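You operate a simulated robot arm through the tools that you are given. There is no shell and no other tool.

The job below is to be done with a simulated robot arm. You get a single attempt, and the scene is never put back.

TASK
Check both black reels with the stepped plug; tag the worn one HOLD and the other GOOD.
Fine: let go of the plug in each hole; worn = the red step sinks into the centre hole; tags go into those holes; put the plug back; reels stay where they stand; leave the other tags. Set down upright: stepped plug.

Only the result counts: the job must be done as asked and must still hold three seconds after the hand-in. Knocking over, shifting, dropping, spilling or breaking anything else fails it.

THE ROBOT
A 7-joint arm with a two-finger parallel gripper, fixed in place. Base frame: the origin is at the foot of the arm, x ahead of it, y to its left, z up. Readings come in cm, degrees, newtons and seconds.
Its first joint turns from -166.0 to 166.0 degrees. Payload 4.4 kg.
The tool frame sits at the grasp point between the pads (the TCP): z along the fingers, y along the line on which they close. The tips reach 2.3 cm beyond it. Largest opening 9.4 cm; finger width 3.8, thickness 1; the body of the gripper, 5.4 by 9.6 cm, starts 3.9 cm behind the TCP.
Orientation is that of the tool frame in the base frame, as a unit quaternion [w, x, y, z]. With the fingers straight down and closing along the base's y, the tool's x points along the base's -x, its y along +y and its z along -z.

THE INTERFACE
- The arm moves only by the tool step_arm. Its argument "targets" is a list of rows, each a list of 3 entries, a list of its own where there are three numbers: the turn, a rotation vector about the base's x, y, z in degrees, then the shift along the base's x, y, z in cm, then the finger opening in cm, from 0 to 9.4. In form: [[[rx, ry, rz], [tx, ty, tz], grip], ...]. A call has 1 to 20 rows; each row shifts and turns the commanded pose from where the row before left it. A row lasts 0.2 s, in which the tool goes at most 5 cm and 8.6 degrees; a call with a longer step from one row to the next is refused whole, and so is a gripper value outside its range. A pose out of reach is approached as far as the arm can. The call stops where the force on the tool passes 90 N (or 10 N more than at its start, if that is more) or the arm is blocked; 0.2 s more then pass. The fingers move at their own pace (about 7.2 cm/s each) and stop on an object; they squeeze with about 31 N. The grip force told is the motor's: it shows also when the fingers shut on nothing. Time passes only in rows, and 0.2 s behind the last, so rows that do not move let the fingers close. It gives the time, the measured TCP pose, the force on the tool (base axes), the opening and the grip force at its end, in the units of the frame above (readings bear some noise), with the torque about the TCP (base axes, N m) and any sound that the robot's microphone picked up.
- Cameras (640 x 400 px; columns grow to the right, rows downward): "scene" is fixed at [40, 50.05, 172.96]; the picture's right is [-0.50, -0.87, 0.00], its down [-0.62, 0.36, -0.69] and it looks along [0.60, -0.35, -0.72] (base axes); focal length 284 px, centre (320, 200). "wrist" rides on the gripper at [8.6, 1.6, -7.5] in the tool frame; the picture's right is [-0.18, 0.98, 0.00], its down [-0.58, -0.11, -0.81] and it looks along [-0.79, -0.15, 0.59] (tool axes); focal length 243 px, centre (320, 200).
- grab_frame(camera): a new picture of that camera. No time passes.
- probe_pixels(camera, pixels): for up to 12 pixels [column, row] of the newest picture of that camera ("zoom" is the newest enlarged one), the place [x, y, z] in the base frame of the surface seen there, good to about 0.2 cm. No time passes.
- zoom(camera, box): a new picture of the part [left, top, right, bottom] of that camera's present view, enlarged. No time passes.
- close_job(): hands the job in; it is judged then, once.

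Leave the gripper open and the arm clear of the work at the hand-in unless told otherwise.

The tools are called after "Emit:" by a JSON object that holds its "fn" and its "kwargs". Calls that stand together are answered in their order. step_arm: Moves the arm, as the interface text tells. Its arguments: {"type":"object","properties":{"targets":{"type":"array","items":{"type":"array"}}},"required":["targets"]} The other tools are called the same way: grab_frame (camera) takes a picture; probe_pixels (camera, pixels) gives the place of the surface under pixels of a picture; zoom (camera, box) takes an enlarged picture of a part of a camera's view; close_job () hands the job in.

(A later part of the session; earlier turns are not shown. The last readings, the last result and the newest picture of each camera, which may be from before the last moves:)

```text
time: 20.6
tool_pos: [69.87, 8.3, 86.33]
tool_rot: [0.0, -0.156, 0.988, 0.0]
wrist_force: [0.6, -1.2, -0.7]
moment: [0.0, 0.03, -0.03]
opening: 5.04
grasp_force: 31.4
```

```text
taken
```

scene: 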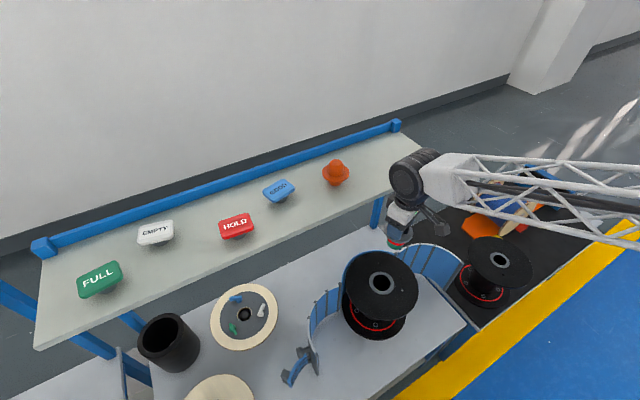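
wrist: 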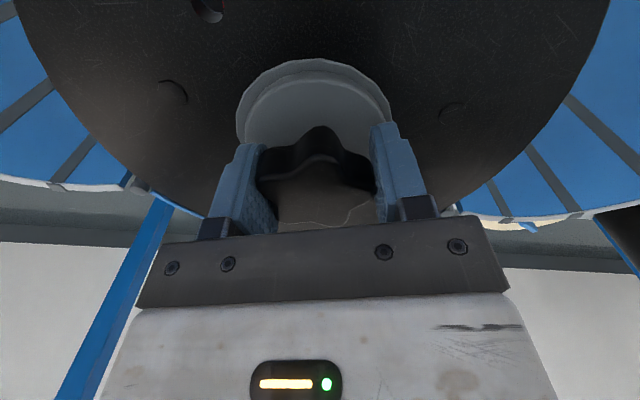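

Gripped at 5.04. Lift slowly clear of the hole to z≈106.

Emit:
{"fn": "step_arm", "kwargs": {"targets": [[[0, 0, 0], [0, 0, 0.5], 3], [[0, 0, 0], [0, 0, 0.8], 3], [[0, 0, 0], [0, 0, 1], 3], [[0, 0, 0], [0, 0, 1.2], 3], [[0, 0, 0], [0, 0, 1.5], 3], [[0, 0, 0], [0, 0, 2], 3], [[0, 0, 0], [0, 0, 3], 3], [[0, 0, 0], [0, 0, 4], 3], [[0, 0, 0], [0, 0, 3], 3], [[0, 0, 0], [0, 0, 3], 3], [[0, 0, 0], [0, 0, 0], 3]]}}

Emit:
{"fn": "grab_frame", "kwargs": {"camera": "scene"}}

Emit:
{"fn": "grab_frame", "kwargs": {"camera": "wrist"}}

Emit:
{"fn": "probe_pixels", "kwargs": {"camera": "scene", "pixels": [[440, 240], [425, 262], [490, 205], [545, 185], [380, 328], [300, 330], [460, 275], [500, 190], [480, 220], [545, 170]]}}

```text
time: 23.0
tool_pos: [69.94, 8.38, 106.35]
tool_rot: [0.0, -0.156, 0.988, 0.0]
wrist_force: [0.4, -0.4, -1.0]
moment: [-0.01, -0.01, -0.03]
opening: 5.06
grasp_force: 30.7
```

```text
taken
```

scene: 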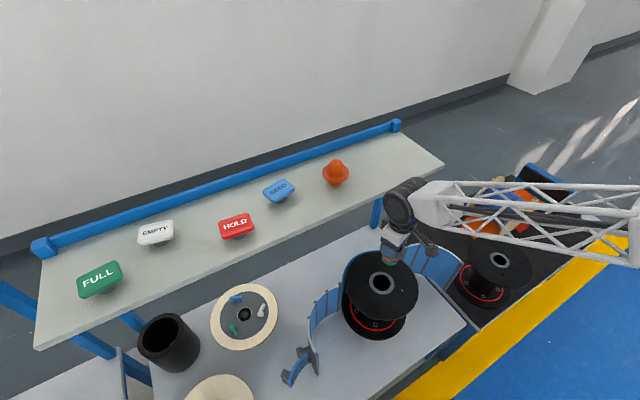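

```text
taken
```

wrist: 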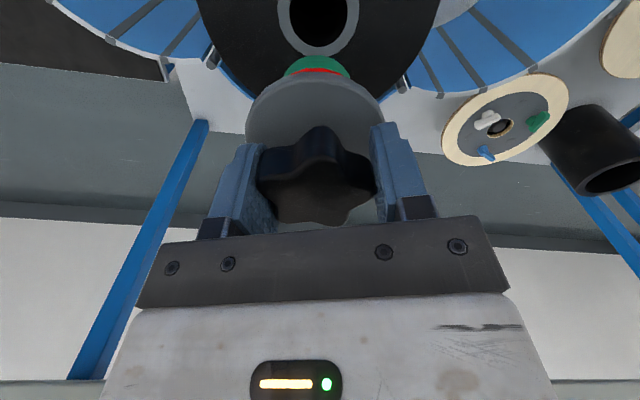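

```text
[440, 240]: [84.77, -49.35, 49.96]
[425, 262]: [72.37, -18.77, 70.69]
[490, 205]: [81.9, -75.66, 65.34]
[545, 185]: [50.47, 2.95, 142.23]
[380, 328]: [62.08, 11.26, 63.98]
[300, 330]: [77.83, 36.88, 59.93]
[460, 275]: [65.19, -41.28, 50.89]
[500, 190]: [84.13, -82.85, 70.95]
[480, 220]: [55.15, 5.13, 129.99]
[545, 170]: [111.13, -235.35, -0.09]
```

Now carry the plug to above reel 2 (hole ≈(57.8, −47.0)) at z≈106.

Emit:
{"fn": "step_arm", "kwargs": {"targets": [[[0, 0, 0], [-0.6, -2.6, 0], 3], [[0, 0, 0], [-0.933, -4.242, 0], 3], [[0, 0, 0], [-0.933, -4.242, 0], 3], [[0, 0, 0], [-0.933, -4.242, 0], 3], [[0, 0, 0], [-0.933, -4.242, 0], 3], [[0, 0, 0], [-0.933, -4.242, 0], 3], [[0, 0, 0], [-0.933, -4.242, 0], 3], [[0, 0, 0], [-0.933, -4.242, 0], 3], [[0, 0, 0], [-0.933, -4.242, 0], 3], [[0, 0, 0], [-0.933, -4.242, 0], 3], [[0, 0, 0], [-0.933, -4.242, 0], 3], [[0, 0, 0], [-0.933, -4.242, 0], 3], [[0, 0, 0], [-0.933, -4.242, 0], 3], [[0, 0, 0], [-0.334, -1.646, 0], 3], [[0, 0, 0], [0, 0, -3], 3], [[0, 0, 0], [0, 0, -4], 3], [[0, 0, 0], [0, 0, -4], 3], [[0, 0, 0], [0, 0, -3], 3], [[0, 0, 0], [0, 0, 0], 3]]}}

Emit:
{"fn": "grab_frame", "kwargs": {"camera": "scene"}}

Emit:
{"fn": "grab_frame", "kwargs": {"camera": "wrist"}}

```text
time: 27.0
tool_pos: [57.81, -46.72, 92.38]
tool_rot: [0.001, -0.157, 0.988, 0.0]
wrist_force: [-0.2, 0.6, -2.5]
moment: [0.02, 0.0, 0.0]
opening: 5.03
grasp_force: 31.4
```

```text
taken
```

scene: 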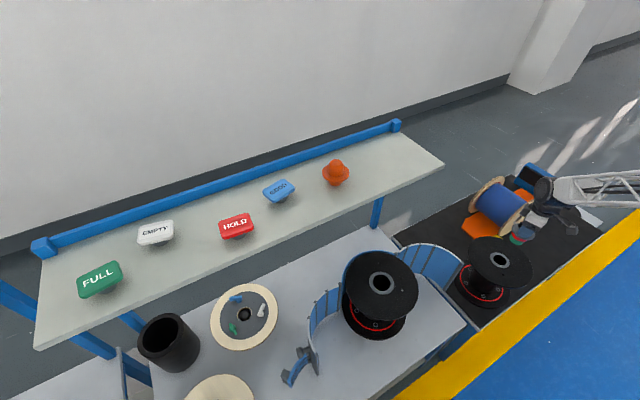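

```text
taken
```

wrist: 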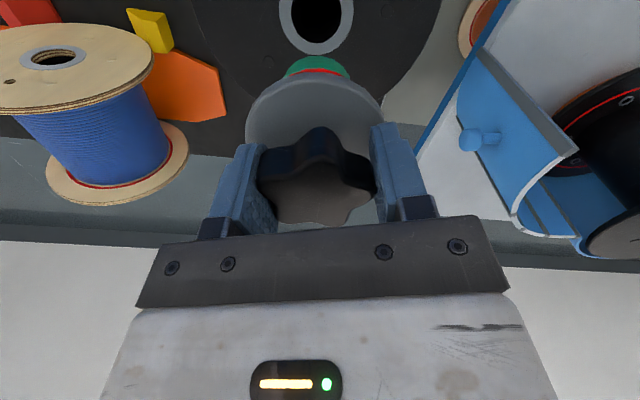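

Over reel 2 now. Descend to z≈82.2 (plug bottom ~3 cm above its rim) and probe the ring.

Emit:
{"fn": "step_arm", "kwargs": {"targets": [[[0, 0, 0], [0, 0, -3], 3], [[0, 0, 0], [0, 0, -3], 3], [[0, 0, 0], [0, 0, -2.5], 3], [[0, 0, 0], [0, 0, -1.7], 3], [[0, 0, 0], [0, 0, 0], 3]]}}

Emit:
{"fn": "zoom", "kwargs": {"camera": "scene", "box": [464, 210, 544, 270]}}

Emit:
{"fn": "zoom", "kwargs": {"camera": "wrist", "box": [240, 0, 400, 100]}}

```text
time: 28.2
tool_pos: [58.01, -46.72, 82.36]
tool_rot: [0.0, -0.156, 0.988, 0.0]
wrist_force: [0.3, 0.7, -1.5]
moment: [-0.01, -0.04, -0.02]
opening: 5.07
grasp_force: 30.9
```

```text
6.67 times, centred on (504, 240) of scene
```

zoom: 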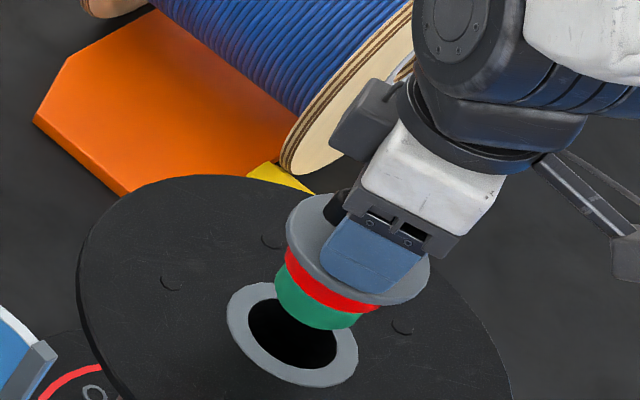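

```text
4.00 times, centred on (320, 50) of wrist
```

zoom: 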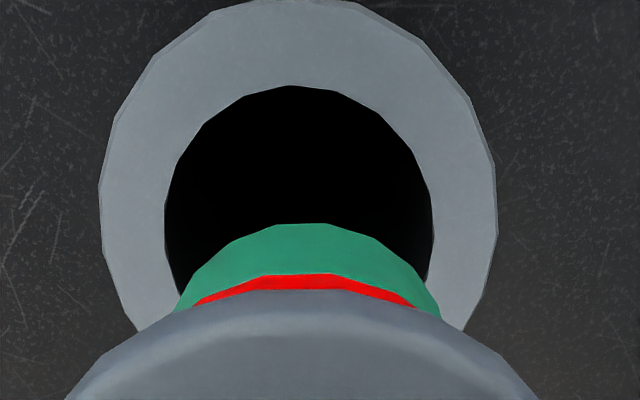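

Probing ring points from the wrist zoom to get the hole centre relative to the tool.

Emit:
{"fn": "probe_pixels", "kwargs": {"camera": "zoom", "pixels": [[104, 200], [492, 200], [300, 4], [160, 75], [440, 75], [162, 230], [436, 230], [290, 83], [200, 118], [390, 115], [125, 290], [475, 290]]}}

Emit:
{"fn": "zoom", "kwargs": {"camera": "scene", "box": [488, 240, 516, 260]}}

```text
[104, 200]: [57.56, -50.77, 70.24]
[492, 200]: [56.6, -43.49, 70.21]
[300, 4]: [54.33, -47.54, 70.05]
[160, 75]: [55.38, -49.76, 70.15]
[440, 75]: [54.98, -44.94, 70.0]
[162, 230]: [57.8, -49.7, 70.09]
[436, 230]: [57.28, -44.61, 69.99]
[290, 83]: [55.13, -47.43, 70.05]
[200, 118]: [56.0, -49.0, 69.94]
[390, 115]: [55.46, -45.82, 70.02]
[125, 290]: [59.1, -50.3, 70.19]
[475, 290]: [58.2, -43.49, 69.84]
```

```text
16.00 times, centred on (502, 250) of scene
```

zoom: 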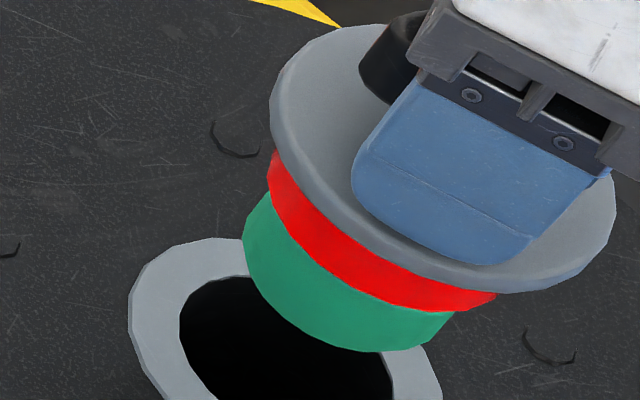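

Ring centre from the wrist ≈(57.85, −47.08). Now probing the held plug's green surface in the scene zoom to find its axis.

Emit:
{"fn": "probe_pixels", "kwargs": {"camera": "zoom", "pixels": [[250, 235], [265, 265], [290, 290], [320, 310], [350, 325], [380, 332], [410, 330], [435, 325], [280, 210], [330, 260], [400, 290], [470, 300]]}}

Emit:
{"fn": "probe_pixels", "kwargs": {"camera": "wrist", "pixels": [[257, 100], [371, 100], [249, 115], [380, 115], [315, 75], [290, 64], [315, 60], [340, 64], [300, 180], [320, 215], [262, 165], [372, 165]]}}

```text
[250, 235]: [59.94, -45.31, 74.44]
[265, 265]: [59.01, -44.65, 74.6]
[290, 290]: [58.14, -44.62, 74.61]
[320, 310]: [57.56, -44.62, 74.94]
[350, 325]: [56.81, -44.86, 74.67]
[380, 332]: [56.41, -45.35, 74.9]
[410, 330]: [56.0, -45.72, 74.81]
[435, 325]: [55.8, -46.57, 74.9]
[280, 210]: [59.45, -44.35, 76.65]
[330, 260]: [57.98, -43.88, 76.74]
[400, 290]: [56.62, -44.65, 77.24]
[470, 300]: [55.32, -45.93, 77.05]
```

```text
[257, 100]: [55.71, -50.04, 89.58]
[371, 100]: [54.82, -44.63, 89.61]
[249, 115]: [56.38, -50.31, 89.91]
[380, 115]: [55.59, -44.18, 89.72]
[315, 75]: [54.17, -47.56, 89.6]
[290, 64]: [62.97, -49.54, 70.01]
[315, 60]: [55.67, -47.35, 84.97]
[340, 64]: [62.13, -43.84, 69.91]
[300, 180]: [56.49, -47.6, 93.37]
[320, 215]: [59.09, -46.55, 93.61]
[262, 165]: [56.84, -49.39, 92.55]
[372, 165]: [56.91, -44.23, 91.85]
```

Plug axis ≈(57.98, −46.9) vs hole (57.83, −47.05). Correct by (−0.14, −0.16) and lower 2.4 cm, then check.

Emit:
{"fn": "step_arm", "kwargs": {"targets": [[[0, 0, 0], [-0.14, -0.16, -0.8], 3], [[0, 0, 0], [0, 0, -0.8], 3], [[0, 0, 0], [0, 0, -0.8], 3], [[0, 0, 0], [0, 0, 0], 3]]}}

Emit:
{"fn": "zoom", "kwargs": {"camera": "scene", "box": [480, 237, 520, 267]}}

Emit:
{"fn": "zoom", "kwargs": {"camera": "wrist", "box": [240, 0, 400, 100]}}

```text
time: 29.2
tool_pos: [57.67, -46.91, 79.72]
tool_rot: [0.0, -0.156, 0.988, 0.0]
wrist_force: [-0.4, 0.3, -2.6]
moment: [0.02, 0.03, 0.01]
opening: 5.01
grasp_force: 31.1
```

```text
13.33 times, centred on (500, 252) of scene
```

zoom: 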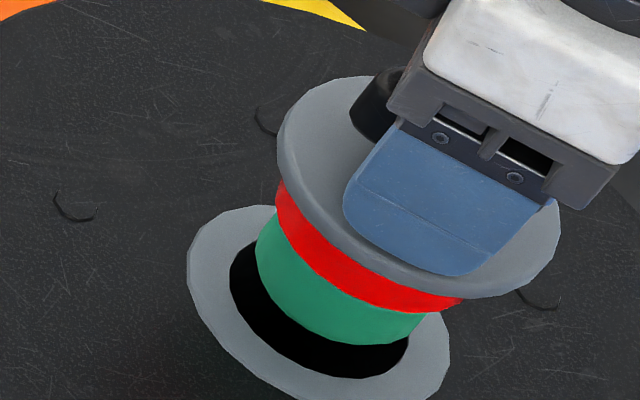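

```text
4.00 times, centred on (320, 50) of wrist
```

zoom: 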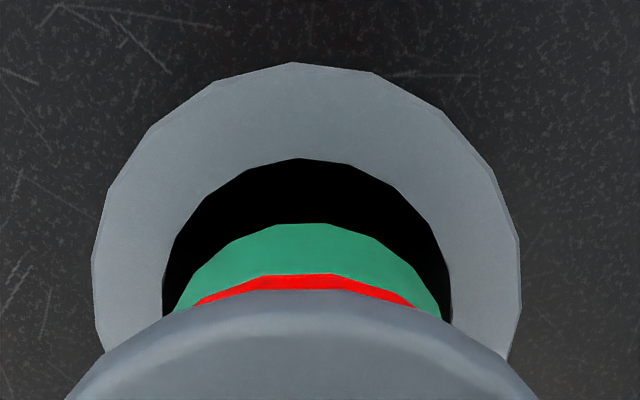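

Aligned well (hole centre 307.5 vs green 308). Lower 1.4 cm slowly to enter.

Emit:
{"fn": "step_arm", "kwargs": {"targets": [[[0, 0, 0], [0, 0, -0.4], 3], [[0, 0, 0], [0, 0, -0.4], 3], [[0, 0, 0], [0, 0, -0.3], 3], [[0, 0, 0], [0, 0, -0.3], 3], [[0, 0, 0], [0, 0, 0], 3]]}}

Emit:
{"fn": "zoom", "kwargs": {"camera": "scene", "box": [480, 237, 520, 267]}}

Emit:
{"fn": "zoom", "kwargs": {"camera": "wrist", "box": [240, 0, 400, 100]}}

```text
time: 30.4
tool_pos: [57.77, -47.05, 78.47]
tool_rot: [0.0, -0.157, 0.988, -0.001]
wrist_force: [-0.4, 0.2, -1.8]
moment: [0.01, -0.01, -0.03]
opening: 5.03
grasp_force: 31.4
```

```text
13.33 times, centred on (500, 252) of scene
```

zoom: 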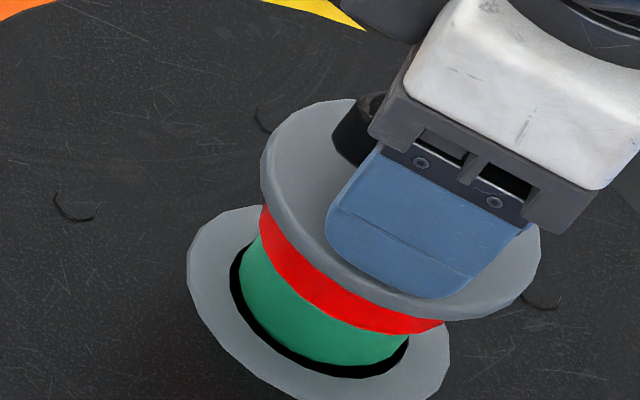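

```text
4.00 times, centred on (320, 50) of wrist
```

zoom: 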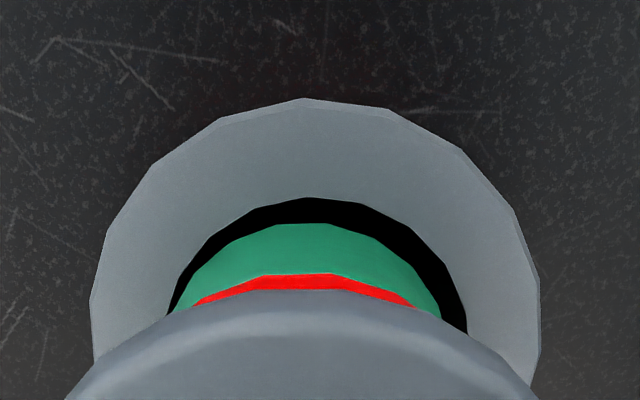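

Slight asymmetry in the gap is visible. I'll probe green surface and ring inner edge in the wrist zoom to compute the offset.

Emit:
{"fn": "probe_pixels", "kwargs": {"camera": "zoom", "pixels": [[310, 195], [240, 212], [385, 212], [195, 258], [440, 258], [310, 240], [250, 250], [370, 250], [215, 270], [410, 270], [97, 290], [535, 290]]}}

Emit:
{"fn": "zoom", "kwargs": {"camera": "scene", "box": [480, 237, 520, 267]}}

Emit:
{"fn": "probe_pixels", "kwargs": {"camera": "zoom", "pixels": [[228, 262], [235, 300], [270, 350], [340, 380], [400, 365], [412, 345], [250, 280], [280, 320], [330, 345], [380, 350], [400, 340], [300, 330]]}}

```text
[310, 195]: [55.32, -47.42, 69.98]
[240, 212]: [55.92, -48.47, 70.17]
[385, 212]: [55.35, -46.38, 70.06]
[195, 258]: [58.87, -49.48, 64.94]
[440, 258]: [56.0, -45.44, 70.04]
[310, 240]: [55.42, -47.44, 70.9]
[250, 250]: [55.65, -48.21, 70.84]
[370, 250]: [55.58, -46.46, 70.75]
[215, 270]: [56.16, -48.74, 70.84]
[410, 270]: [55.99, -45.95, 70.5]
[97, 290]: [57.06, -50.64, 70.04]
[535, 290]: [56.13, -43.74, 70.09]
```

```text
13.33 times, centred on (500, 252) of scene
```

zoom: 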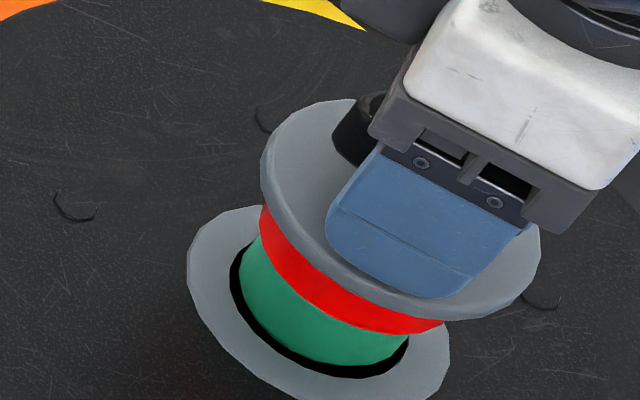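

```text
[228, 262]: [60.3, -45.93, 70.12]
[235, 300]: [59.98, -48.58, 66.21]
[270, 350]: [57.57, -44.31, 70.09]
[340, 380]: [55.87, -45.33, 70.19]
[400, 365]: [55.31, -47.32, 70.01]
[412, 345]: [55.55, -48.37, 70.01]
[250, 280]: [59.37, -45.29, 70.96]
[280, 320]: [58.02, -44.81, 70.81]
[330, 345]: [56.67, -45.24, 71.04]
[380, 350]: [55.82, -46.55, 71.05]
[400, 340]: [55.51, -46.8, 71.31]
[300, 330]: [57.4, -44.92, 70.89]
```

Plug axis ≈(57.85, −47.2), hole ≈(57.9, −47.0). Shift +0.15 in y, +0.03 in x, then lower 1.0 cm.

Emit:
{"fn": "step_arm", "kwargs": {"targets": [[[0, 0, 0], [0.03, 0.15, 0], 3], [[0, 0, 0], [0, 0, -0.3], 3], [[0, 0, 0], [0, 0, -0.3], 3], [[0, 0, 0], [0, 0, -0.3], 3], [[0, 0, 0], [0, 0, 0], 3]]}}

Emit:
{"fn": "zoom", "kwargs": {"camera": "scene", "box": [480, 237, 520, 267]}}

Emit:
{"fn": "zoom", "kwargs": {"camera": "wrist", "box": [240, 0, 400, 100]}}

```text
time: 31.6
tool_pos: [57.82, -46.83, 77.59]
tool_rot: [0.0, -0.156, 0.988, 0.0]
wrist_force: [0.2, -0.4, -2.2]
moment: [0.0, -0.02, 0.03]
opening: 5.03
grasp_force: 30.9
```

```text
13.33 times, centred on (500, 252) of scene
```

zoom: 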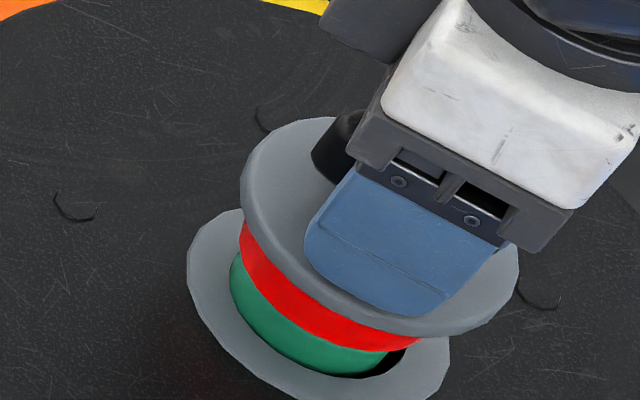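

```text
4.00 times, centred on (320, 50) of wrist
```

zoom: 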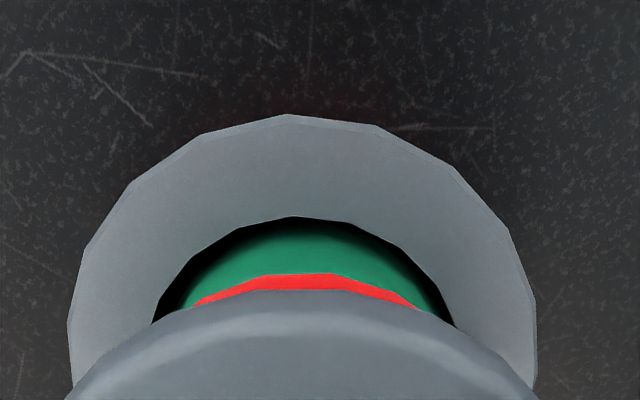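

Slight over-correction (green near the left/+y edge in the scene). Shift −0.08 in y and lower 0.9 cm more, watching force.

Emit:
{"fn": "step_arm", "kwargs": {"targets": [[[0, 0, 0], [0, -0.08, 0], 3], [[0, 0, 0], [0, 0, -0.3], 3], [[0, 0, 0], [0, 0, -0.3], 3], [[0, 0, 0], [0, 0, -0.3], 3], [[0, 0, 0], [0, 0, 0], 3]]}}

Emit:
{"fn": "zoom", "kwargs": {"camera": "scene", "box": [480, 237, 520, 267]}}

Emit:
{"fn": "zoom", "kwargs": {"camera": "wrist", "box": [240, 0, 400, 100]}}

```text
time: 32.8
tool_pos: [57.73, -46.85, 76.58]
tool_rot: [0.001, -0.156, 0.988, 0.0]
wrist_force: [0.2, 0.3, -2.1]
moment: [-0.03, 0.03, 0.0]
opening: 5.03
grasp_force: 31.0
```

```text
13.33 times, centred on (500, 252) of scene
```

zoom: 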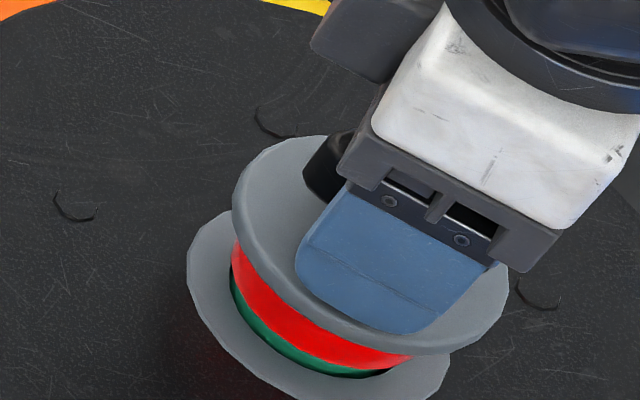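

```text
4.00 times, centred on (320, 50) of wrist
```

zoom: 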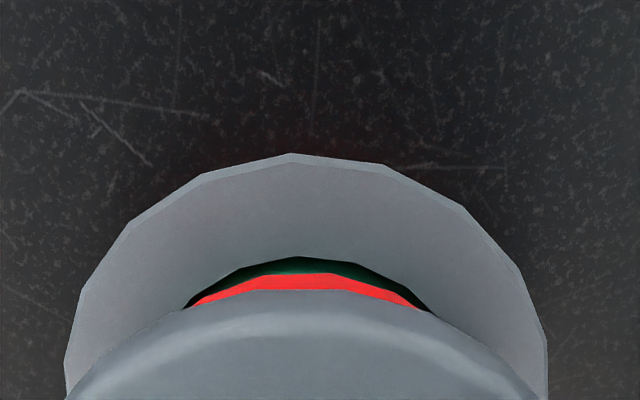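

Green is ~2.3 cm in; red is ~0.8 cm above the rim. Lower in fine steps to contact.

Emit:
{"fn": "step_arm", "kwargs": {"targets": [[[0, 0, 0], [0, 0, -0.3], 3], [[0, 0, 0], [0, 0, -0.2], 3], [[0, 0, 0], [0, 0, -0.1], 3], [[0, 0, 0], [0, 0, 0], 3]]}}

Emit:
{"fn": "zoom", "kwargs": {"camera": "scene", "box": [480, 237, 520, 267]}}

Emit:
{"fn": "zoom", "kwargs": {"camera": "wrist", "box": [240, 0, 400, 100]}}

```text
time: 33.8
tool_pos: [57.72, -46.98, 75.94]
tool_rot: [0.0, -0.157, 0.988, 0.0]
wrist_force: [0.4, -0.6, -0.5]
moment: [0.02, 0.02, -0.01]
opening: 5.05
grasp_force: 30.6
```

```text
13.33 times, centred on (500, 252) of scene
```

zoom: 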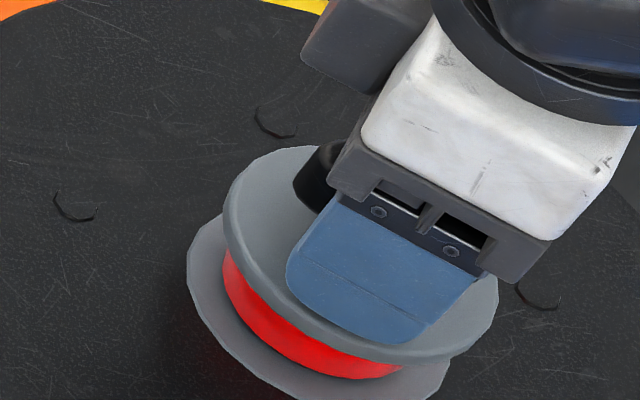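

```text
4.00 times, centred on (320, 50) of wrist
```

zoom: 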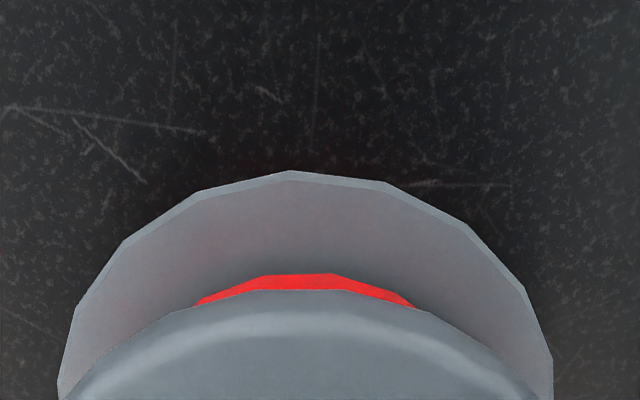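

The red step overlaps the ring on all visible sides, about to rest on it. Lower 0.1 and release to let it settle.

Emit:
{"fn": "step_arm", "kwargs": {"targets": [[[0, 0, 0], [0, 0, -0.1], 3], [[0, 0, 0], [0, 0, 0], 3], [[0, 0, 0], [0, 0, 0], 5.4], [[0, 0, 0], [0, 0, 0], 6.5], [[0, 0, 0], [0, 0, 0], 8], [[0, 0, 0], [0, 0, 0], 9.4], [[0, 0, 0], [0, 0, 0], 9.4], [[0, 0, 0], [0, 0, 0], 9.4]]}}

Emit:
{"fn": "zoom", "kwargs": {"camera": "scene", "box": [480, 237, 520, 267]}}

Emit:
{"fn": "zoom", "kwargs": {"camera": "wrist", "box": [200, 0, 440, 150]}}

```text
time: 35.6
tool_pos: [57.8, -46.91, 76.06]
tool_rot: [-0.001, -0.157, 0.988, 0.0]
wrist_force: [-0.9, -0.2, -0.3]
moment: [0.0, -0.02, 0.01]
opening: 9.42
grasp_force: 0.1
```

```text
13.33 times, centred on (500, 252) of scene
```

zoom: 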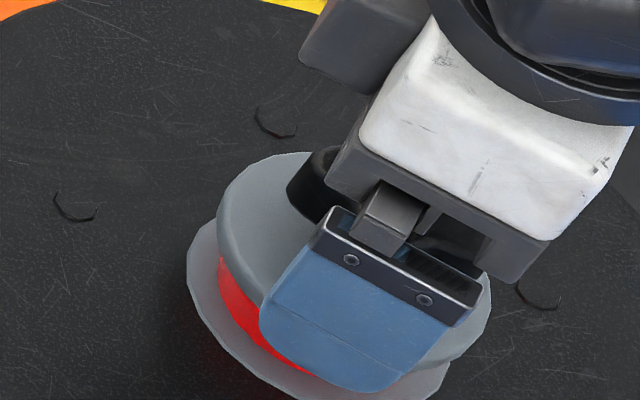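

```text
2.67 times, centred on (320, 75) of wrist
```

zoom: 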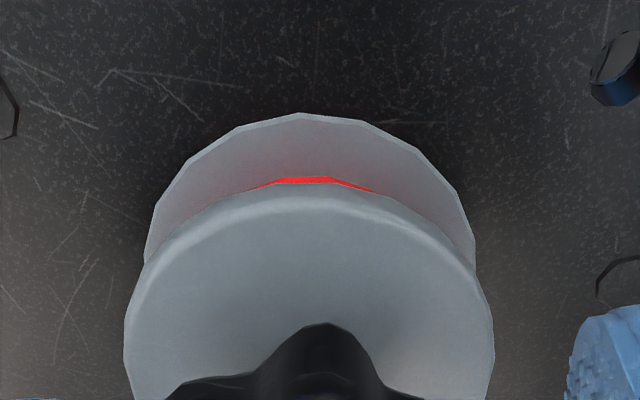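

The red step stays up on reel 2's ring. I rise 10 cm and confirm heights.

Emit:
{"fn": "step_arm", "kwargs": {"targets": [[[0, 0, 0], [0, 0, 1.5], 9.4], [[0, 0, 0], [0, 0, 3], 9.4], [[0, 0, 0], [0, 0, 3], 9.4], [[0, 0, 0], [0, 0, 2.5], 9.4], [[0, 0, 0], [0, 0, 0], 9.4]]}}

Emit:
{"fn": "zoom", "kwargs": {"camera": "scene", "box": [464, 222, 544, 272]}}

Emit:
{"fn": "zoom", "kwargs": {"camera": "wrist", "box": [240, 0, 400, 100]}}

```text
time: 36.8
tool_pos: [57.68, -47.1, 85.92]
tool_rot: [0.0, -0.157, 0.988, 0.0]
wrist_force: [-0.1, 0.2, 0.5]
moment: [0.01, 0.02, 0.01]
opening: 9.38
grasp_force: 0.1
```

```text
8.00 times, centred on (504, 247) of scene
```

zoom: 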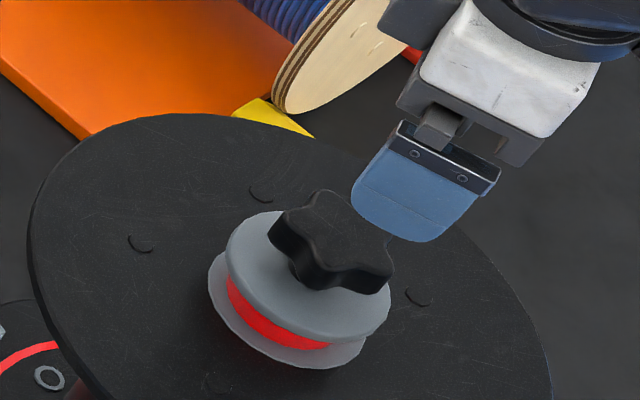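

```text
4.00 times, centred on (320, 50) of wrist
```

zoom: 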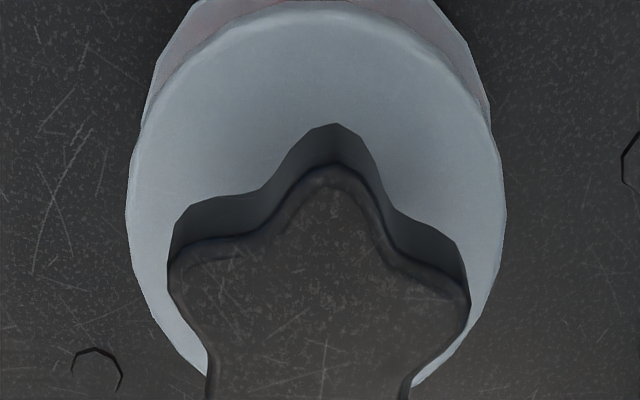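

Confirmed: in reel 2 the red step rests on the ring → reel 2 GOOD, reel 1 worn → HOLD. Probe the knob for regrip.

Emit:
{"fn": "probe_pixels", "kwargs": {"camera": "zoom", "pixels": [[333, 170], [173, 265], [464, 295], [325, 290], [300, 100], [140, 200], [495, 190], [210, 390], [395, 390]]}}

Emit:
{"fn": "zoom", "kwargs": {"camera": "wrist", "box": [240, 40, 400, 140]}}

Emit:
{"fn": "probe_pixels", "kwargs": {"camera": "zoom", "pixels": [[333, 12], [173, 108], [464, 135], [215, 280], [375, 295], [300, 150]]}}

```text
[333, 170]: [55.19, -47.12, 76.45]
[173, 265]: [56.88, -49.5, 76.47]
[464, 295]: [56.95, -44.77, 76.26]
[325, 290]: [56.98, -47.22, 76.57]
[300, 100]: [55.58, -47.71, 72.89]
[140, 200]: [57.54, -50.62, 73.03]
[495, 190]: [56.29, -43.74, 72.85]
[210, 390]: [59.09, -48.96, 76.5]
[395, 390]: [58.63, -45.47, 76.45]
```

```text
4.00 times, centred on (320, 90) of wrist
```

zoom: 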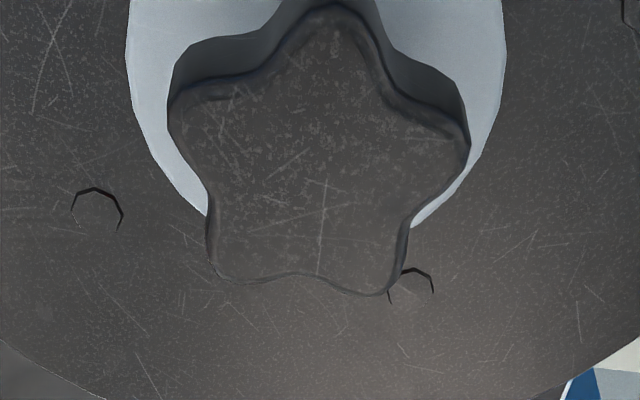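

```text
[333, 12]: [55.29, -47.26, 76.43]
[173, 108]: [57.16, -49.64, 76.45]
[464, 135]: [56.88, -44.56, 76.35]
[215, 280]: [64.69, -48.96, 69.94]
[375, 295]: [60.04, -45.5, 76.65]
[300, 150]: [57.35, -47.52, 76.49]
```

Knob centre ≈(57.85, −47.1), top z≈76.45. Regrip at z≈75.7.

Emit:
{"fn": "step_arm", "kwargs": {"targets": [[[0, 0, 0], [0.05, 0.05, -3], 9.4], [[0, 0, 0], [0, 0, -3], 9.4], [[0, 0, 0], [0, 0, -2.5], 9.4], [[0, 0, 0], [0, 0, -1.3], 9.4], [[0, 0, 0], [0, 0, -0.5], 9.4], [[0, 0, 0], [0, 0, 0], 9.4], [[0, 0, 0], [0, 0, 0], 6], [[0, 0, 0], [0, 0, 0], 5], [[0, 0, 0], [0, 0, 0], 3], [[0, 0, 0], [0, 0, 0], 3], [[0, 0, 0], [0, 0, 0], 3]]}}

Emit:
{"fn": "grab_frame", "kwargs": {"camera": "wrist"}}

Emit:
{"fn": "zoom", "kwargs": {"camera": "scene", "box": [464, 222, 544, 272]}}

```text
time: 39.2
tool_pos: [57.86, -46.72, 75.52]
tool_rot: [0.001, -0.157, 0.988, 0.001]
wrist_force: [0.2, 0.5, -0.1]
moment: [0.04, -0.05, -0.01]
opening: 5.05
grasp_force: 31.5
```

```text
taken
```

wrist: 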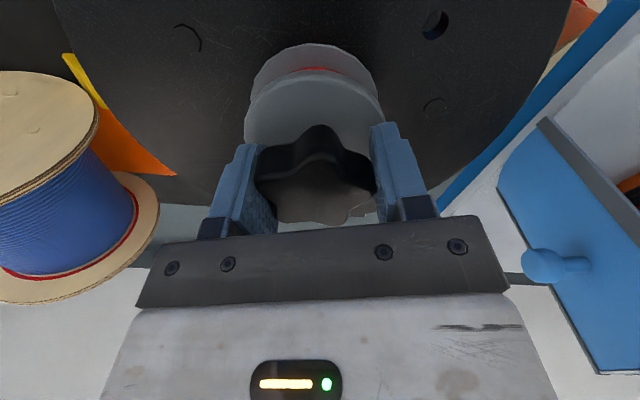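

```text
8.00 times, centred on (504, 247) of scene
```

zoom: 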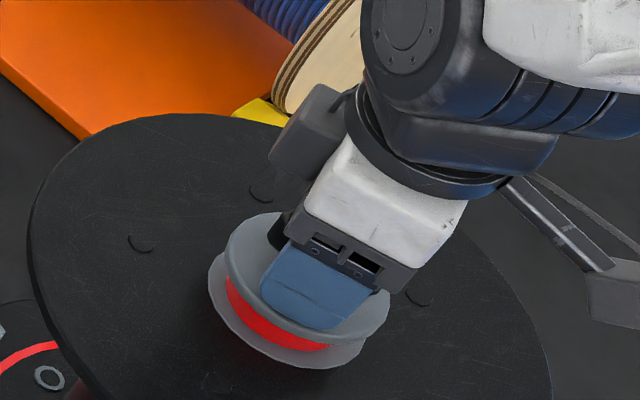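

Firmly gripped at 5.05. Lift slowly out, then up to z≈112.

Emit:
{"fn": "step_arm", "kwargs": {"targets": [[[0, 0, 0], [0, 0, 0.4], 3], [[0, 0, 0], [0, 0, 0.6], 3], [[0, 0, 0], [0, 0, 0.8], 3], [[0, 0, 0], [0, 0, 1], 3], [[0, 0, 0], [0, 0, 1], 3], [[0, 0, 0], [0, 0, 1.2], 3], [[0, 0, 0], [0, 0, 2], 3], [[0, 0, 0], [0, 0, 3], 3], [[0, 0, 0], [0, 0, 4], 3], [[0, 0, 0], [0, 0, 4], 3], [[0, 0, 0], [0, 0, 4], 3], [[0, 0, 0], [0, 0, 4], 3], [[0, 0, 0], [0, 0, 4], 3], [[0, 0, 0], [0, 0, 4], 3], [[0, 0, 0], [0, 0, 4], 3], [[0, 0, 0], [0, 0, 4], 3], [[0, 0, 0], [0, 0, 4], 3], [[0, 0, 0], [0, 0, 4], 3], [[0, 0, 0], [0, 0, 4], 3], [[0, 0, 0], [0, 0, 3], 3]]}}

Emit:
{"fn": "grab_frame", "kwargs": {"camera": "scene"}}

Emit:
{"fn": "grab_frame", "kwargs": {"camera": "wrist"}}

```text
time: 43.4
tool_pos: [57.7, -46.97, 132.69]
tool_rot: [0.0, -0.157, 0.988, 0.0]
wrist_force: [-0.7, 0.2, -1.3]
moment: [0.01, 0.0, -0.01]
opening: 5.04
grasp_force: 31.4
```

```text
taken
```

scene: 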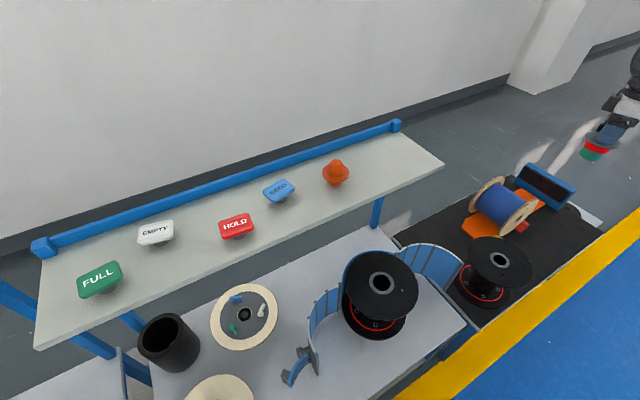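

```text
taken
```

wrist: 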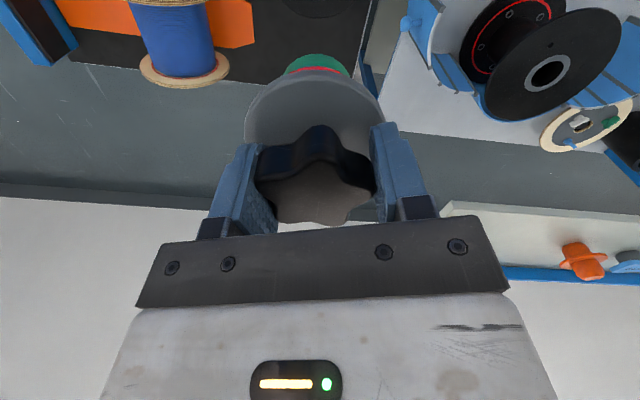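

Reels undisturbed, plug still straight. Carry it back above its home spot on the shelf.

Emit:
{"fn": "step_arm", "kwargs": {"targets": [[[0, 0, 0], [1.2, 1.8, 0], 3], [[0, 0, 0], [2.432, 3.625, 0], 3], [[0, 0, 0], [2.432, 3.625, 0], 3], [[0, 0, 0], [2.432, 3.625, 0], 3], [[0, 0, 0], [2.432, 3.625, 0], 3], [[0, 0, 0], [2.432, 3.625, 0], 3], [[0, 0, 0], [2.432, 3.625, 0], 3], [[0, 0, 0], [2.432, 3.625, 0], 3], [[0, 0, 0], [2.432, 3.625, 0], 3], [[0, 0, 0], [2.432, 3.625, 0], 3], [[0, 0, 0], [2.432, 3.625, 0], 3], [[0, 0, 0], [2.432, 3.625, 0], 3], [[0, 0, 0], [2.432, 3.625, 0], 3], [[0, 0, 0], [1.236, 1.82, 0], 3], [[0, 0, 0], [0, 0, 0], 3], [[0, 0, 0], [0, 0, -2], 3], [[0, 0, 0], [0, 0, -2], 3], [[0, 0, 0], [0, 0, -1.5], 3], [[0, 0, 0], [0, 0, -1], 3], [[0, 0, 0], [0, 0, 0], 3]]}}

Emit:
{"fn": "zoom", "kwargs": {"camera": "scene", "box": [342, 110, 422, 190]}}

Emit:
{"fn": "grab_frame", "kwargs": {"camera": "wrist"}}

```text
time: 47.6
tool_pos: [89.35, 0.22, 126.12]
tool_rot: [0.001, -0.156, 0.988, 0.0]
wrist_force: [0.8, 0.5, -1.2]
moment: [0.02, 0.02, 0.03]
opening: 5.06
grasp_force: 30.8
```

```text
5.00 times, centred on (382, 150) of scene
```

zoom: 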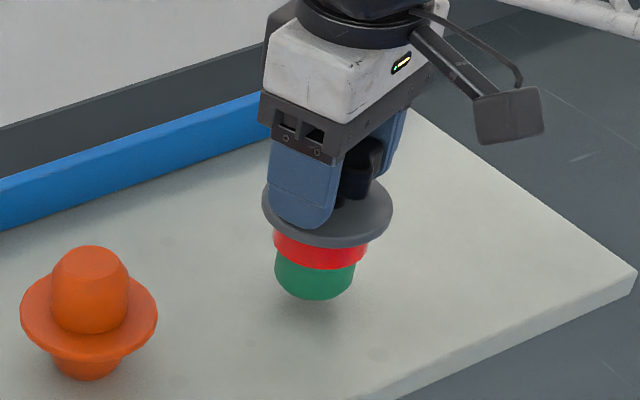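

```text
taken
```

wrist: 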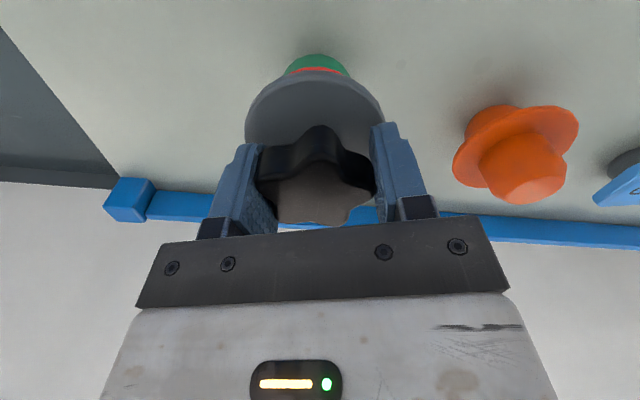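

About 1.4 cm above the shelf. Lower in small steps until light contact.

Emit:
{"fn": "step_arm", "kwargs": {"targets": [[[0, 0, 0], [0, 0, -0.5], 3], [[0, 0, 0], [0, 0, -0.4], 3], [[0, 0, 0], [0, 0, -0.3], 3], [[0, 0, 0], [0, 0, -0.1], 3], [[0, 0, 0], [0, 0, 0], 3]]}}

Emit:
{"fn": "step_arm", "kwargs": {"targets": [[[0, 0, 0], [0, 0, -0.1], 3], [[0, 0, 0], [0, 0, 0], 3]]}}

Emit:
{"fn": "zoom", "kwargs": {"camera": "scene", "box": [342, 110, 422, 190]}}

```text
time: 48.8
tool_pos: [89.3, 0.22, 124.79]
tool_rot: [0.0, -0.156, 0.988, 0.0]
wrist_force: [0.0, -0.3, -0.4]
moment: [0.01, 0.0, -0.02]
opening: 5.06
grasp_force: 31.1
```

```text
time: 49.4
tool_pos: [89.21, 0.18, 124.59]
tool_rot: [0.0, -0.156, 0.988, 0.001]
wrist_force: [0.4, -0.4, -1.6]
moment: [-0.01, 0.0, -0.01]
opening: 5.04
grasp_force: 30.7
```

```text
5.00 times, centred on (382, 150) of scene
```

zoom: 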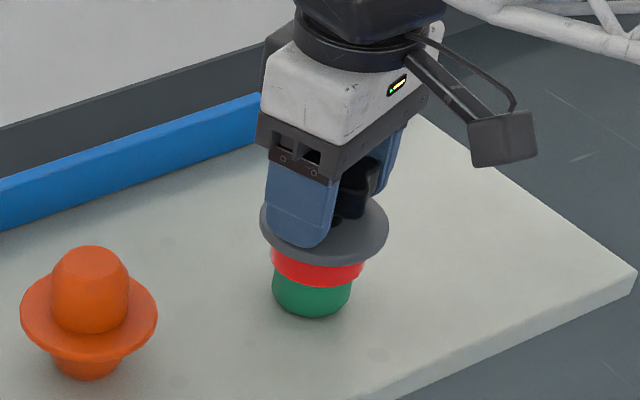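

Nearly identical to the original picture; force shows it still hangs slightly. Lower another 0.1 twice, checking.

Emit:
{"fn": "step_arm", "kwargs": {"targets": [[[0, 0, 0], [0, 0, -0.08], 3], [[0, 0, 0], [0, 0, 0], 3]]}}

Emit:
{"fn": "step_arm", "kwargs": {"targets": [[[0, 0, 0], [0, 0, 0], 3]]}}

```text
time: 50.0
tool_pos: [89.26, 0.18, 124.52]
tool_rot: [0.0, -0.157, 0.988, -0.001]
wrist_force: [-0.1, -0.2, -1.6]
moment: [0.02, 0.02, 0.02]
opening: 5.05
grasp_force: 31.2
```

```text
time: 50.4
tool_pos: [89.37, 0.26, 124.7]
tool_rot: [0.001, -0.157, 0.988, 0.001]
wrist_force: [-0.4, 0.5, -1.8]
moment: [-0.02, 0.02, -0.01]
opening: 5.01
grasp_force: 31.0
```

Still bearing the weight. Two more 0.06 steps.

Emit:
{"fn": "step_arm", "kwargs": {"targets": [[[0, 0, 0], [0, 0, -0.06], 3], [[0, 0, 0], [0, 0, 0], 3]]}}

Emit:
{"fn": "step_arm", "kwargs": {"targets": [[[0, 0, 0], [0, 0, -0.06], 3], [[0, 0, 0], [0, 0, 0], 3]]}}

```text
time: 51.0
tool_pos: [89.31, 0.08, 124.61]
tool_rot: [0.0, -0.157, 0.988, 0.0]
wrist_force: [-0.6, 0.2, -1.4]
moment: [0.0, 0.0, -0.01]
opening: 5.03
grasp_force: 31.3
```

```text
time: 51.6
tool_pos: [89.39, 0.09, 124.59]
tool_rot: [0.0, -0.156, 0.988, -0.001]
wrist_force: [1.2, -1.0, 3.0]
moment: [-0.12, -0.02, 0.04]
opening: 5.05
grasp_force: 31.3
```

Contact now (force up to +3 N). Release gently and retreat upward.

Emit:
{"fn": "step_arm", "kwargs": {"targets": [[[0, 0, 0], [0, 0, 0], 5.3], [[0, 0, 0], [0, 0, 0], 5.8], [[0, 0, 0], [0, 0, 0], 7], [[0, 0, 0], [0, 0, 0], 8.5], [[0, 0, 0], [0, 0, 0], 9.4], [[0, 0, 0], [0, 0, 0], 9.4], [[0, 0, 0], [0, 0, 1], 9.4], [[0, 0, 0], [0, 0, 2], 9.4], [[0, 0, 0], [0, 0, 3], 9.4], [[0, 0, 0], [0, 0, 4], 9.4], [[0, 0, 0], [0, 0, 3.5], 9.4], [[0, 0, 0], [0, 0, 0], 9.4]]}}

Emit:
{"fn": "grab_frame", "kwargs": {"camera": "scene"}}

Emit:
{"fn": "zoom", "kwargs": {"camera": "scene", "box": [342, 130, 422, 180]}}

Emit:
{"fn": "probe_pixels", "kwargs": {"camera": "zoom", "pixels": [[335, 105], [275, 95], [405, 103], [335, 72], [300, 143], [385, 150], [226, 185], [422, 205]]}}

```text
time: 54.2
tool_pos: [89.38, 0.16, 138.33]
tool_rot: [0.0, -0.157, 0.988, 0.0]
wrist_force: [0.0, 1.0, 0.2]
moment: [0.01, -0.01, 0.0]
opening: 9.4
grasp_force: 0.0
```

```text
taken
```

scene: 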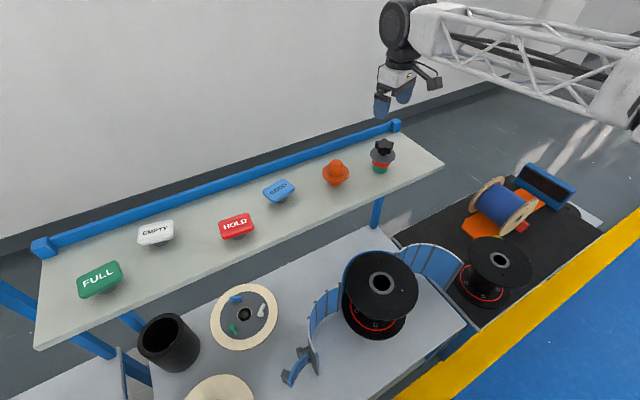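

```text
8.00 times, centred on (382, 155) of scene
```

zoom: 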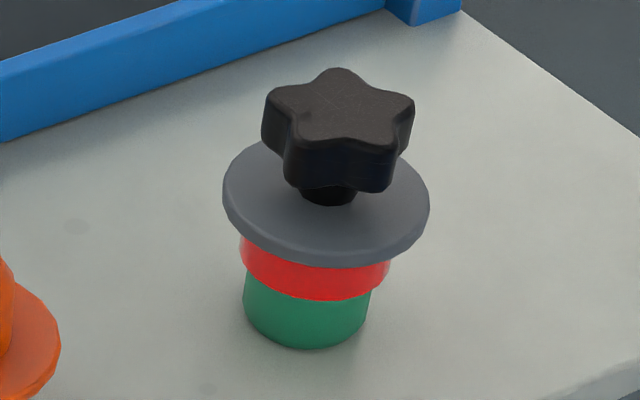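

```text
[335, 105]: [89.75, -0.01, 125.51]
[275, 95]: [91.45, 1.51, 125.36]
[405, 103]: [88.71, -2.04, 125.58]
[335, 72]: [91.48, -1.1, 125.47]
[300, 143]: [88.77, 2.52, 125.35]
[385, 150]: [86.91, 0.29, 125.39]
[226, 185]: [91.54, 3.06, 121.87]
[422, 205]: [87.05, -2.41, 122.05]
```

Plug is back at its spot and upright. Next, the GOOD tag: move above it (≈(93.3, 32.1)) at z≈138.

Emit:
{"fn": "step_arm", "kwargs": {"targets": [[[0, 0, 0], [0.49, 3.99, 0], 9.4], [[0, 0, 0], [0.49, 3.99, 0], 9.4], [[0, 0, 0], [0.49, 3.99, 0], 9.4], [[0, 0, 0], [0.49, 3.99, 0], 9.4], [[0, 0, 0], [0.49, 3.99, 0], 9.4], [[0, 0, 0], [0.49, 3.99, 0], 9.4], [[0, 0, 0], [0.49, 3.99, 0], 9.4], [[0, 0, 0], [0.49, 3.99, 0], 9.4], [[0, 0, 0], [0, 0, 0], 9.4], [[0, 0, 0], [0, 0, 0], 9.4]]}}

Emit:
{"fn": "grab_frame", "kwargs": {"camera": "wrist"}}

Emit:
{"fn": "zoom", "kwargs": {"camera": "wrist", "box": [240, 0, 400, 100]}}

```text
time: 56.4
tool_pos: [93.38, 32.03, 138.1]
tool_rot: [0.0, -0.157, 0.988, -0.001]
wrist_force: [-0.2, -0.5, 0.5]
moment: [0.02, 0.04, 0.0]
opening: 9.4
grasp_force: 0.0
```

```text
taken
```

wrist: 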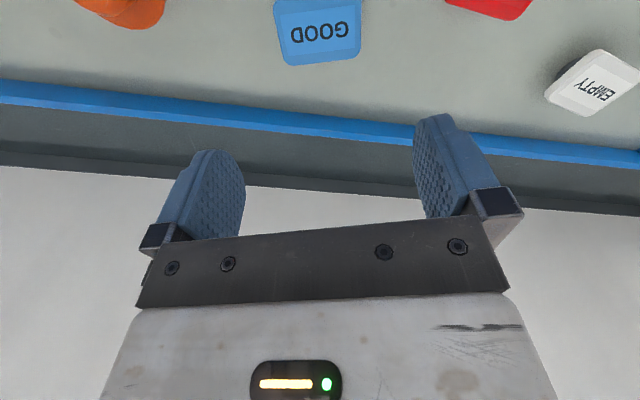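

```text
4.00 times, centred on (320, 50) of wrist
```

zoom: 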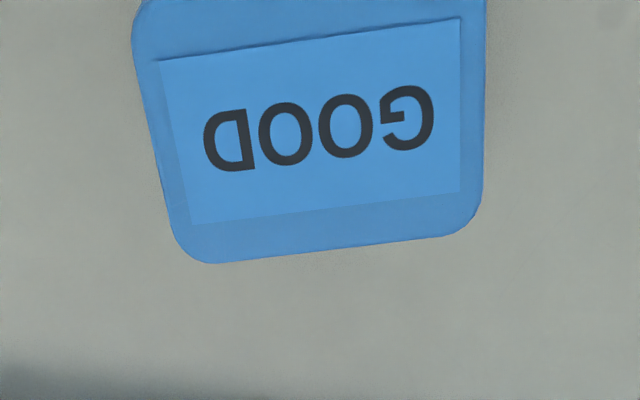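

The arm reaches it. Probe the plate's inner panel corners and edges for centre and angle.

Emit:
{"fn": "probe_pixels", "kwargs": {"camera": "zoom", "pixels": [[163, 64], [456, 23], [457, 188], [194, 220], [140, 60], [482, 60], [175, 215], [480, 190], [220, 260], [445, 235], [320, 125], [325, 245]]}}

```text
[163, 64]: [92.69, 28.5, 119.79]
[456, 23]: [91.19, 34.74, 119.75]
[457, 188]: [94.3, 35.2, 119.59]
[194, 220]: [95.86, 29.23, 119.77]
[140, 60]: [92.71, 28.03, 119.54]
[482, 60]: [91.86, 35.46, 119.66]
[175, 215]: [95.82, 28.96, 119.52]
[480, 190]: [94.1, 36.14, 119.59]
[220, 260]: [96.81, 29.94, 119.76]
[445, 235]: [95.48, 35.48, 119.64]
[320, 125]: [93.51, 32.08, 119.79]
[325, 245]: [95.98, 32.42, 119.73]
```

Centre ≈(93.42, 32.0), long axis ≈104°. Turn −4°, shift slightly, and descend to z≈124.

Emit:
{"fn": "step_arm", "kwargs": {"targets": [[[0, 0, -4], [0.06, -0.03, -3], 9.4], [[0, 0, 0], [0, 0, -4], 9.4], [[0, 0, 0], [0, 0, -4], 9.4], [[0, 0, 0], [0, 0, -2], 9.4], [[0, 0, 0], [0, 0, 0], 9.4]]}}

Emit:
{"fn": "grab_frame", "kwargs": {"camera": "wrist"}}

Emit:
{"fn": "zoom", "kwargs": {"camera": "scene", "box": [240, 150, 320, 210]}}

```text
time: 57.6
tool_pos: [93.25, 32.0, 125.01]
tool_rot: [0.0, -0.122, 0.993, 0.0]
wrist_force: [-0.2, -0.9, -0.1]
moment: [0.0, 0.0, 0.0]
opening: 9.4
grasp_force: 0.1
```

```text
taken
```

wrist: 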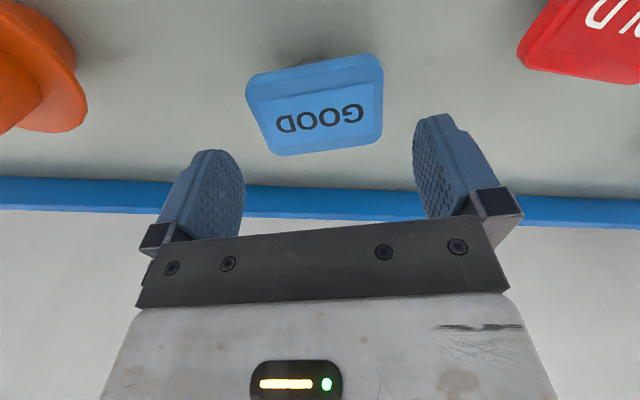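

```text
6.67 times, centred on (280, 180) of scene
```

zoom: 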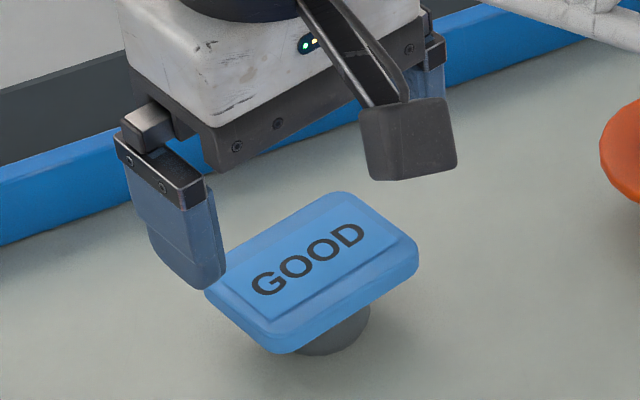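

Plate looks parallel to the closing line. Probing its edges again from closer range.

Emit:
{"fn": "probe_pixels", "kwargs": {"camera": "wrist", "pixels": [[250, 90], [380, 75], [270, 140], [380, 125], [262, 105], [380, 100], [255, 74], [365, 56], [285, 153], [370, 141], [320, 115], [340, 64]]}}

Emit:
{"fn": "zoom", "kwargs": {"camera": "wrist", "box": [230, 40, 400, 160]}}

```text
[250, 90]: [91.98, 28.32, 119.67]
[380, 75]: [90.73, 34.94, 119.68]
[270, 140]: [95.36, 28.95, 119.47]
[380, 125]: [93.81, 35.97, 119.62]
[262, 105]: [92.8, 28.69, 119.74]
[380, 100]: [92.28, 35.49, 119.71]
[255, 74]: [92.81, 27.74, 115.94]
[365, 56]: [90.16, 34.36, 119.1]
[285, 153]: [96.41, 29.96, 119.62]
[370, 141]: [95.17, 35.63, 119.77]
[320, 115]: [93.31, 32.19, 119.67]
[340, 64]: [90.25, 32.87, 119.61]
```

```text
3.33 times, centred on (315, 100) of wrist
```

zoom: 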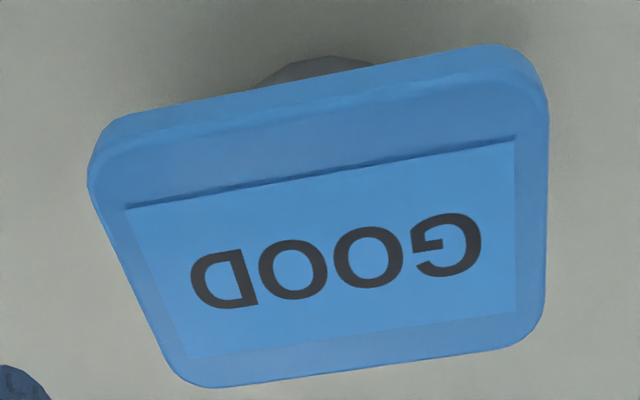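

Centre ≈(93.3, 32.07), aligned with the tool. Descend 4.5 cm to z≈120.5 and check before closing.

Emit:
{"fn": "step_arm", "kwargs": {"targets": [[[0, 0, 0], [0, 0.03, -2], 9.4], [[0, 0, 0], [0, 0, -1.5], 9.4], [[0, 0, 0], [0, 0, -1], 9.4], [[0, 0, 0], [0, 0, 0], 9.4]]}}

Emit:
{"fn": "grab_frame", "kwargs": {"camera": "wrist"}}

Emit:
{"fn": "zoom", "kwargs": {"camera": "scene", "box": [240, 150, 320, 210]}}

```text
time: 58.6
tool_pos: [93.5, 32.14, 120.72]
tool_rot: [0.0, -0.122, 0.993, -0.001]
wrist_force: [-0.5, 0.0, 0.1]
moment: [-0.02, -0.01, 0.02]
opening: 9.43
grasp_force: 0.0
```

```text
taken
```

wrist: 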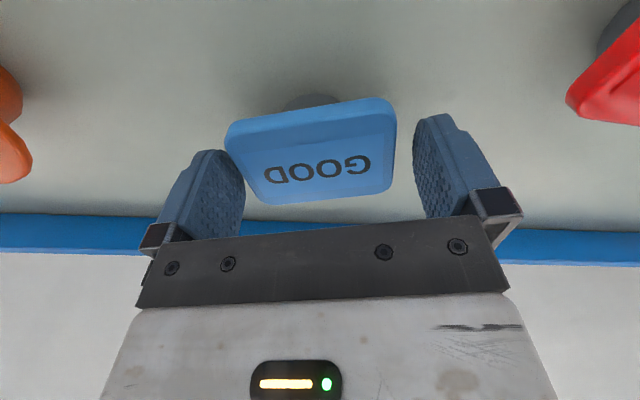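

```text
6.67 times, centred on (280, 180) of scene
```

zoom: 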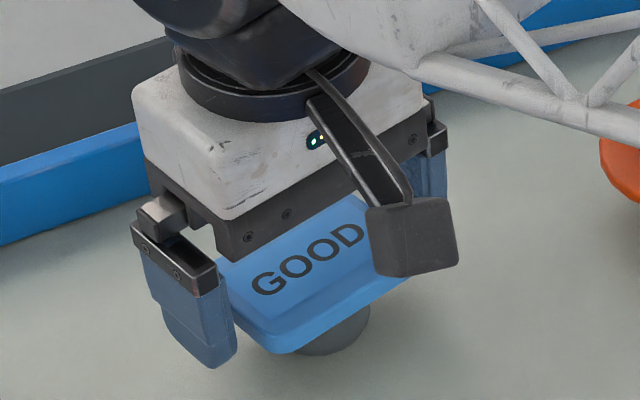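

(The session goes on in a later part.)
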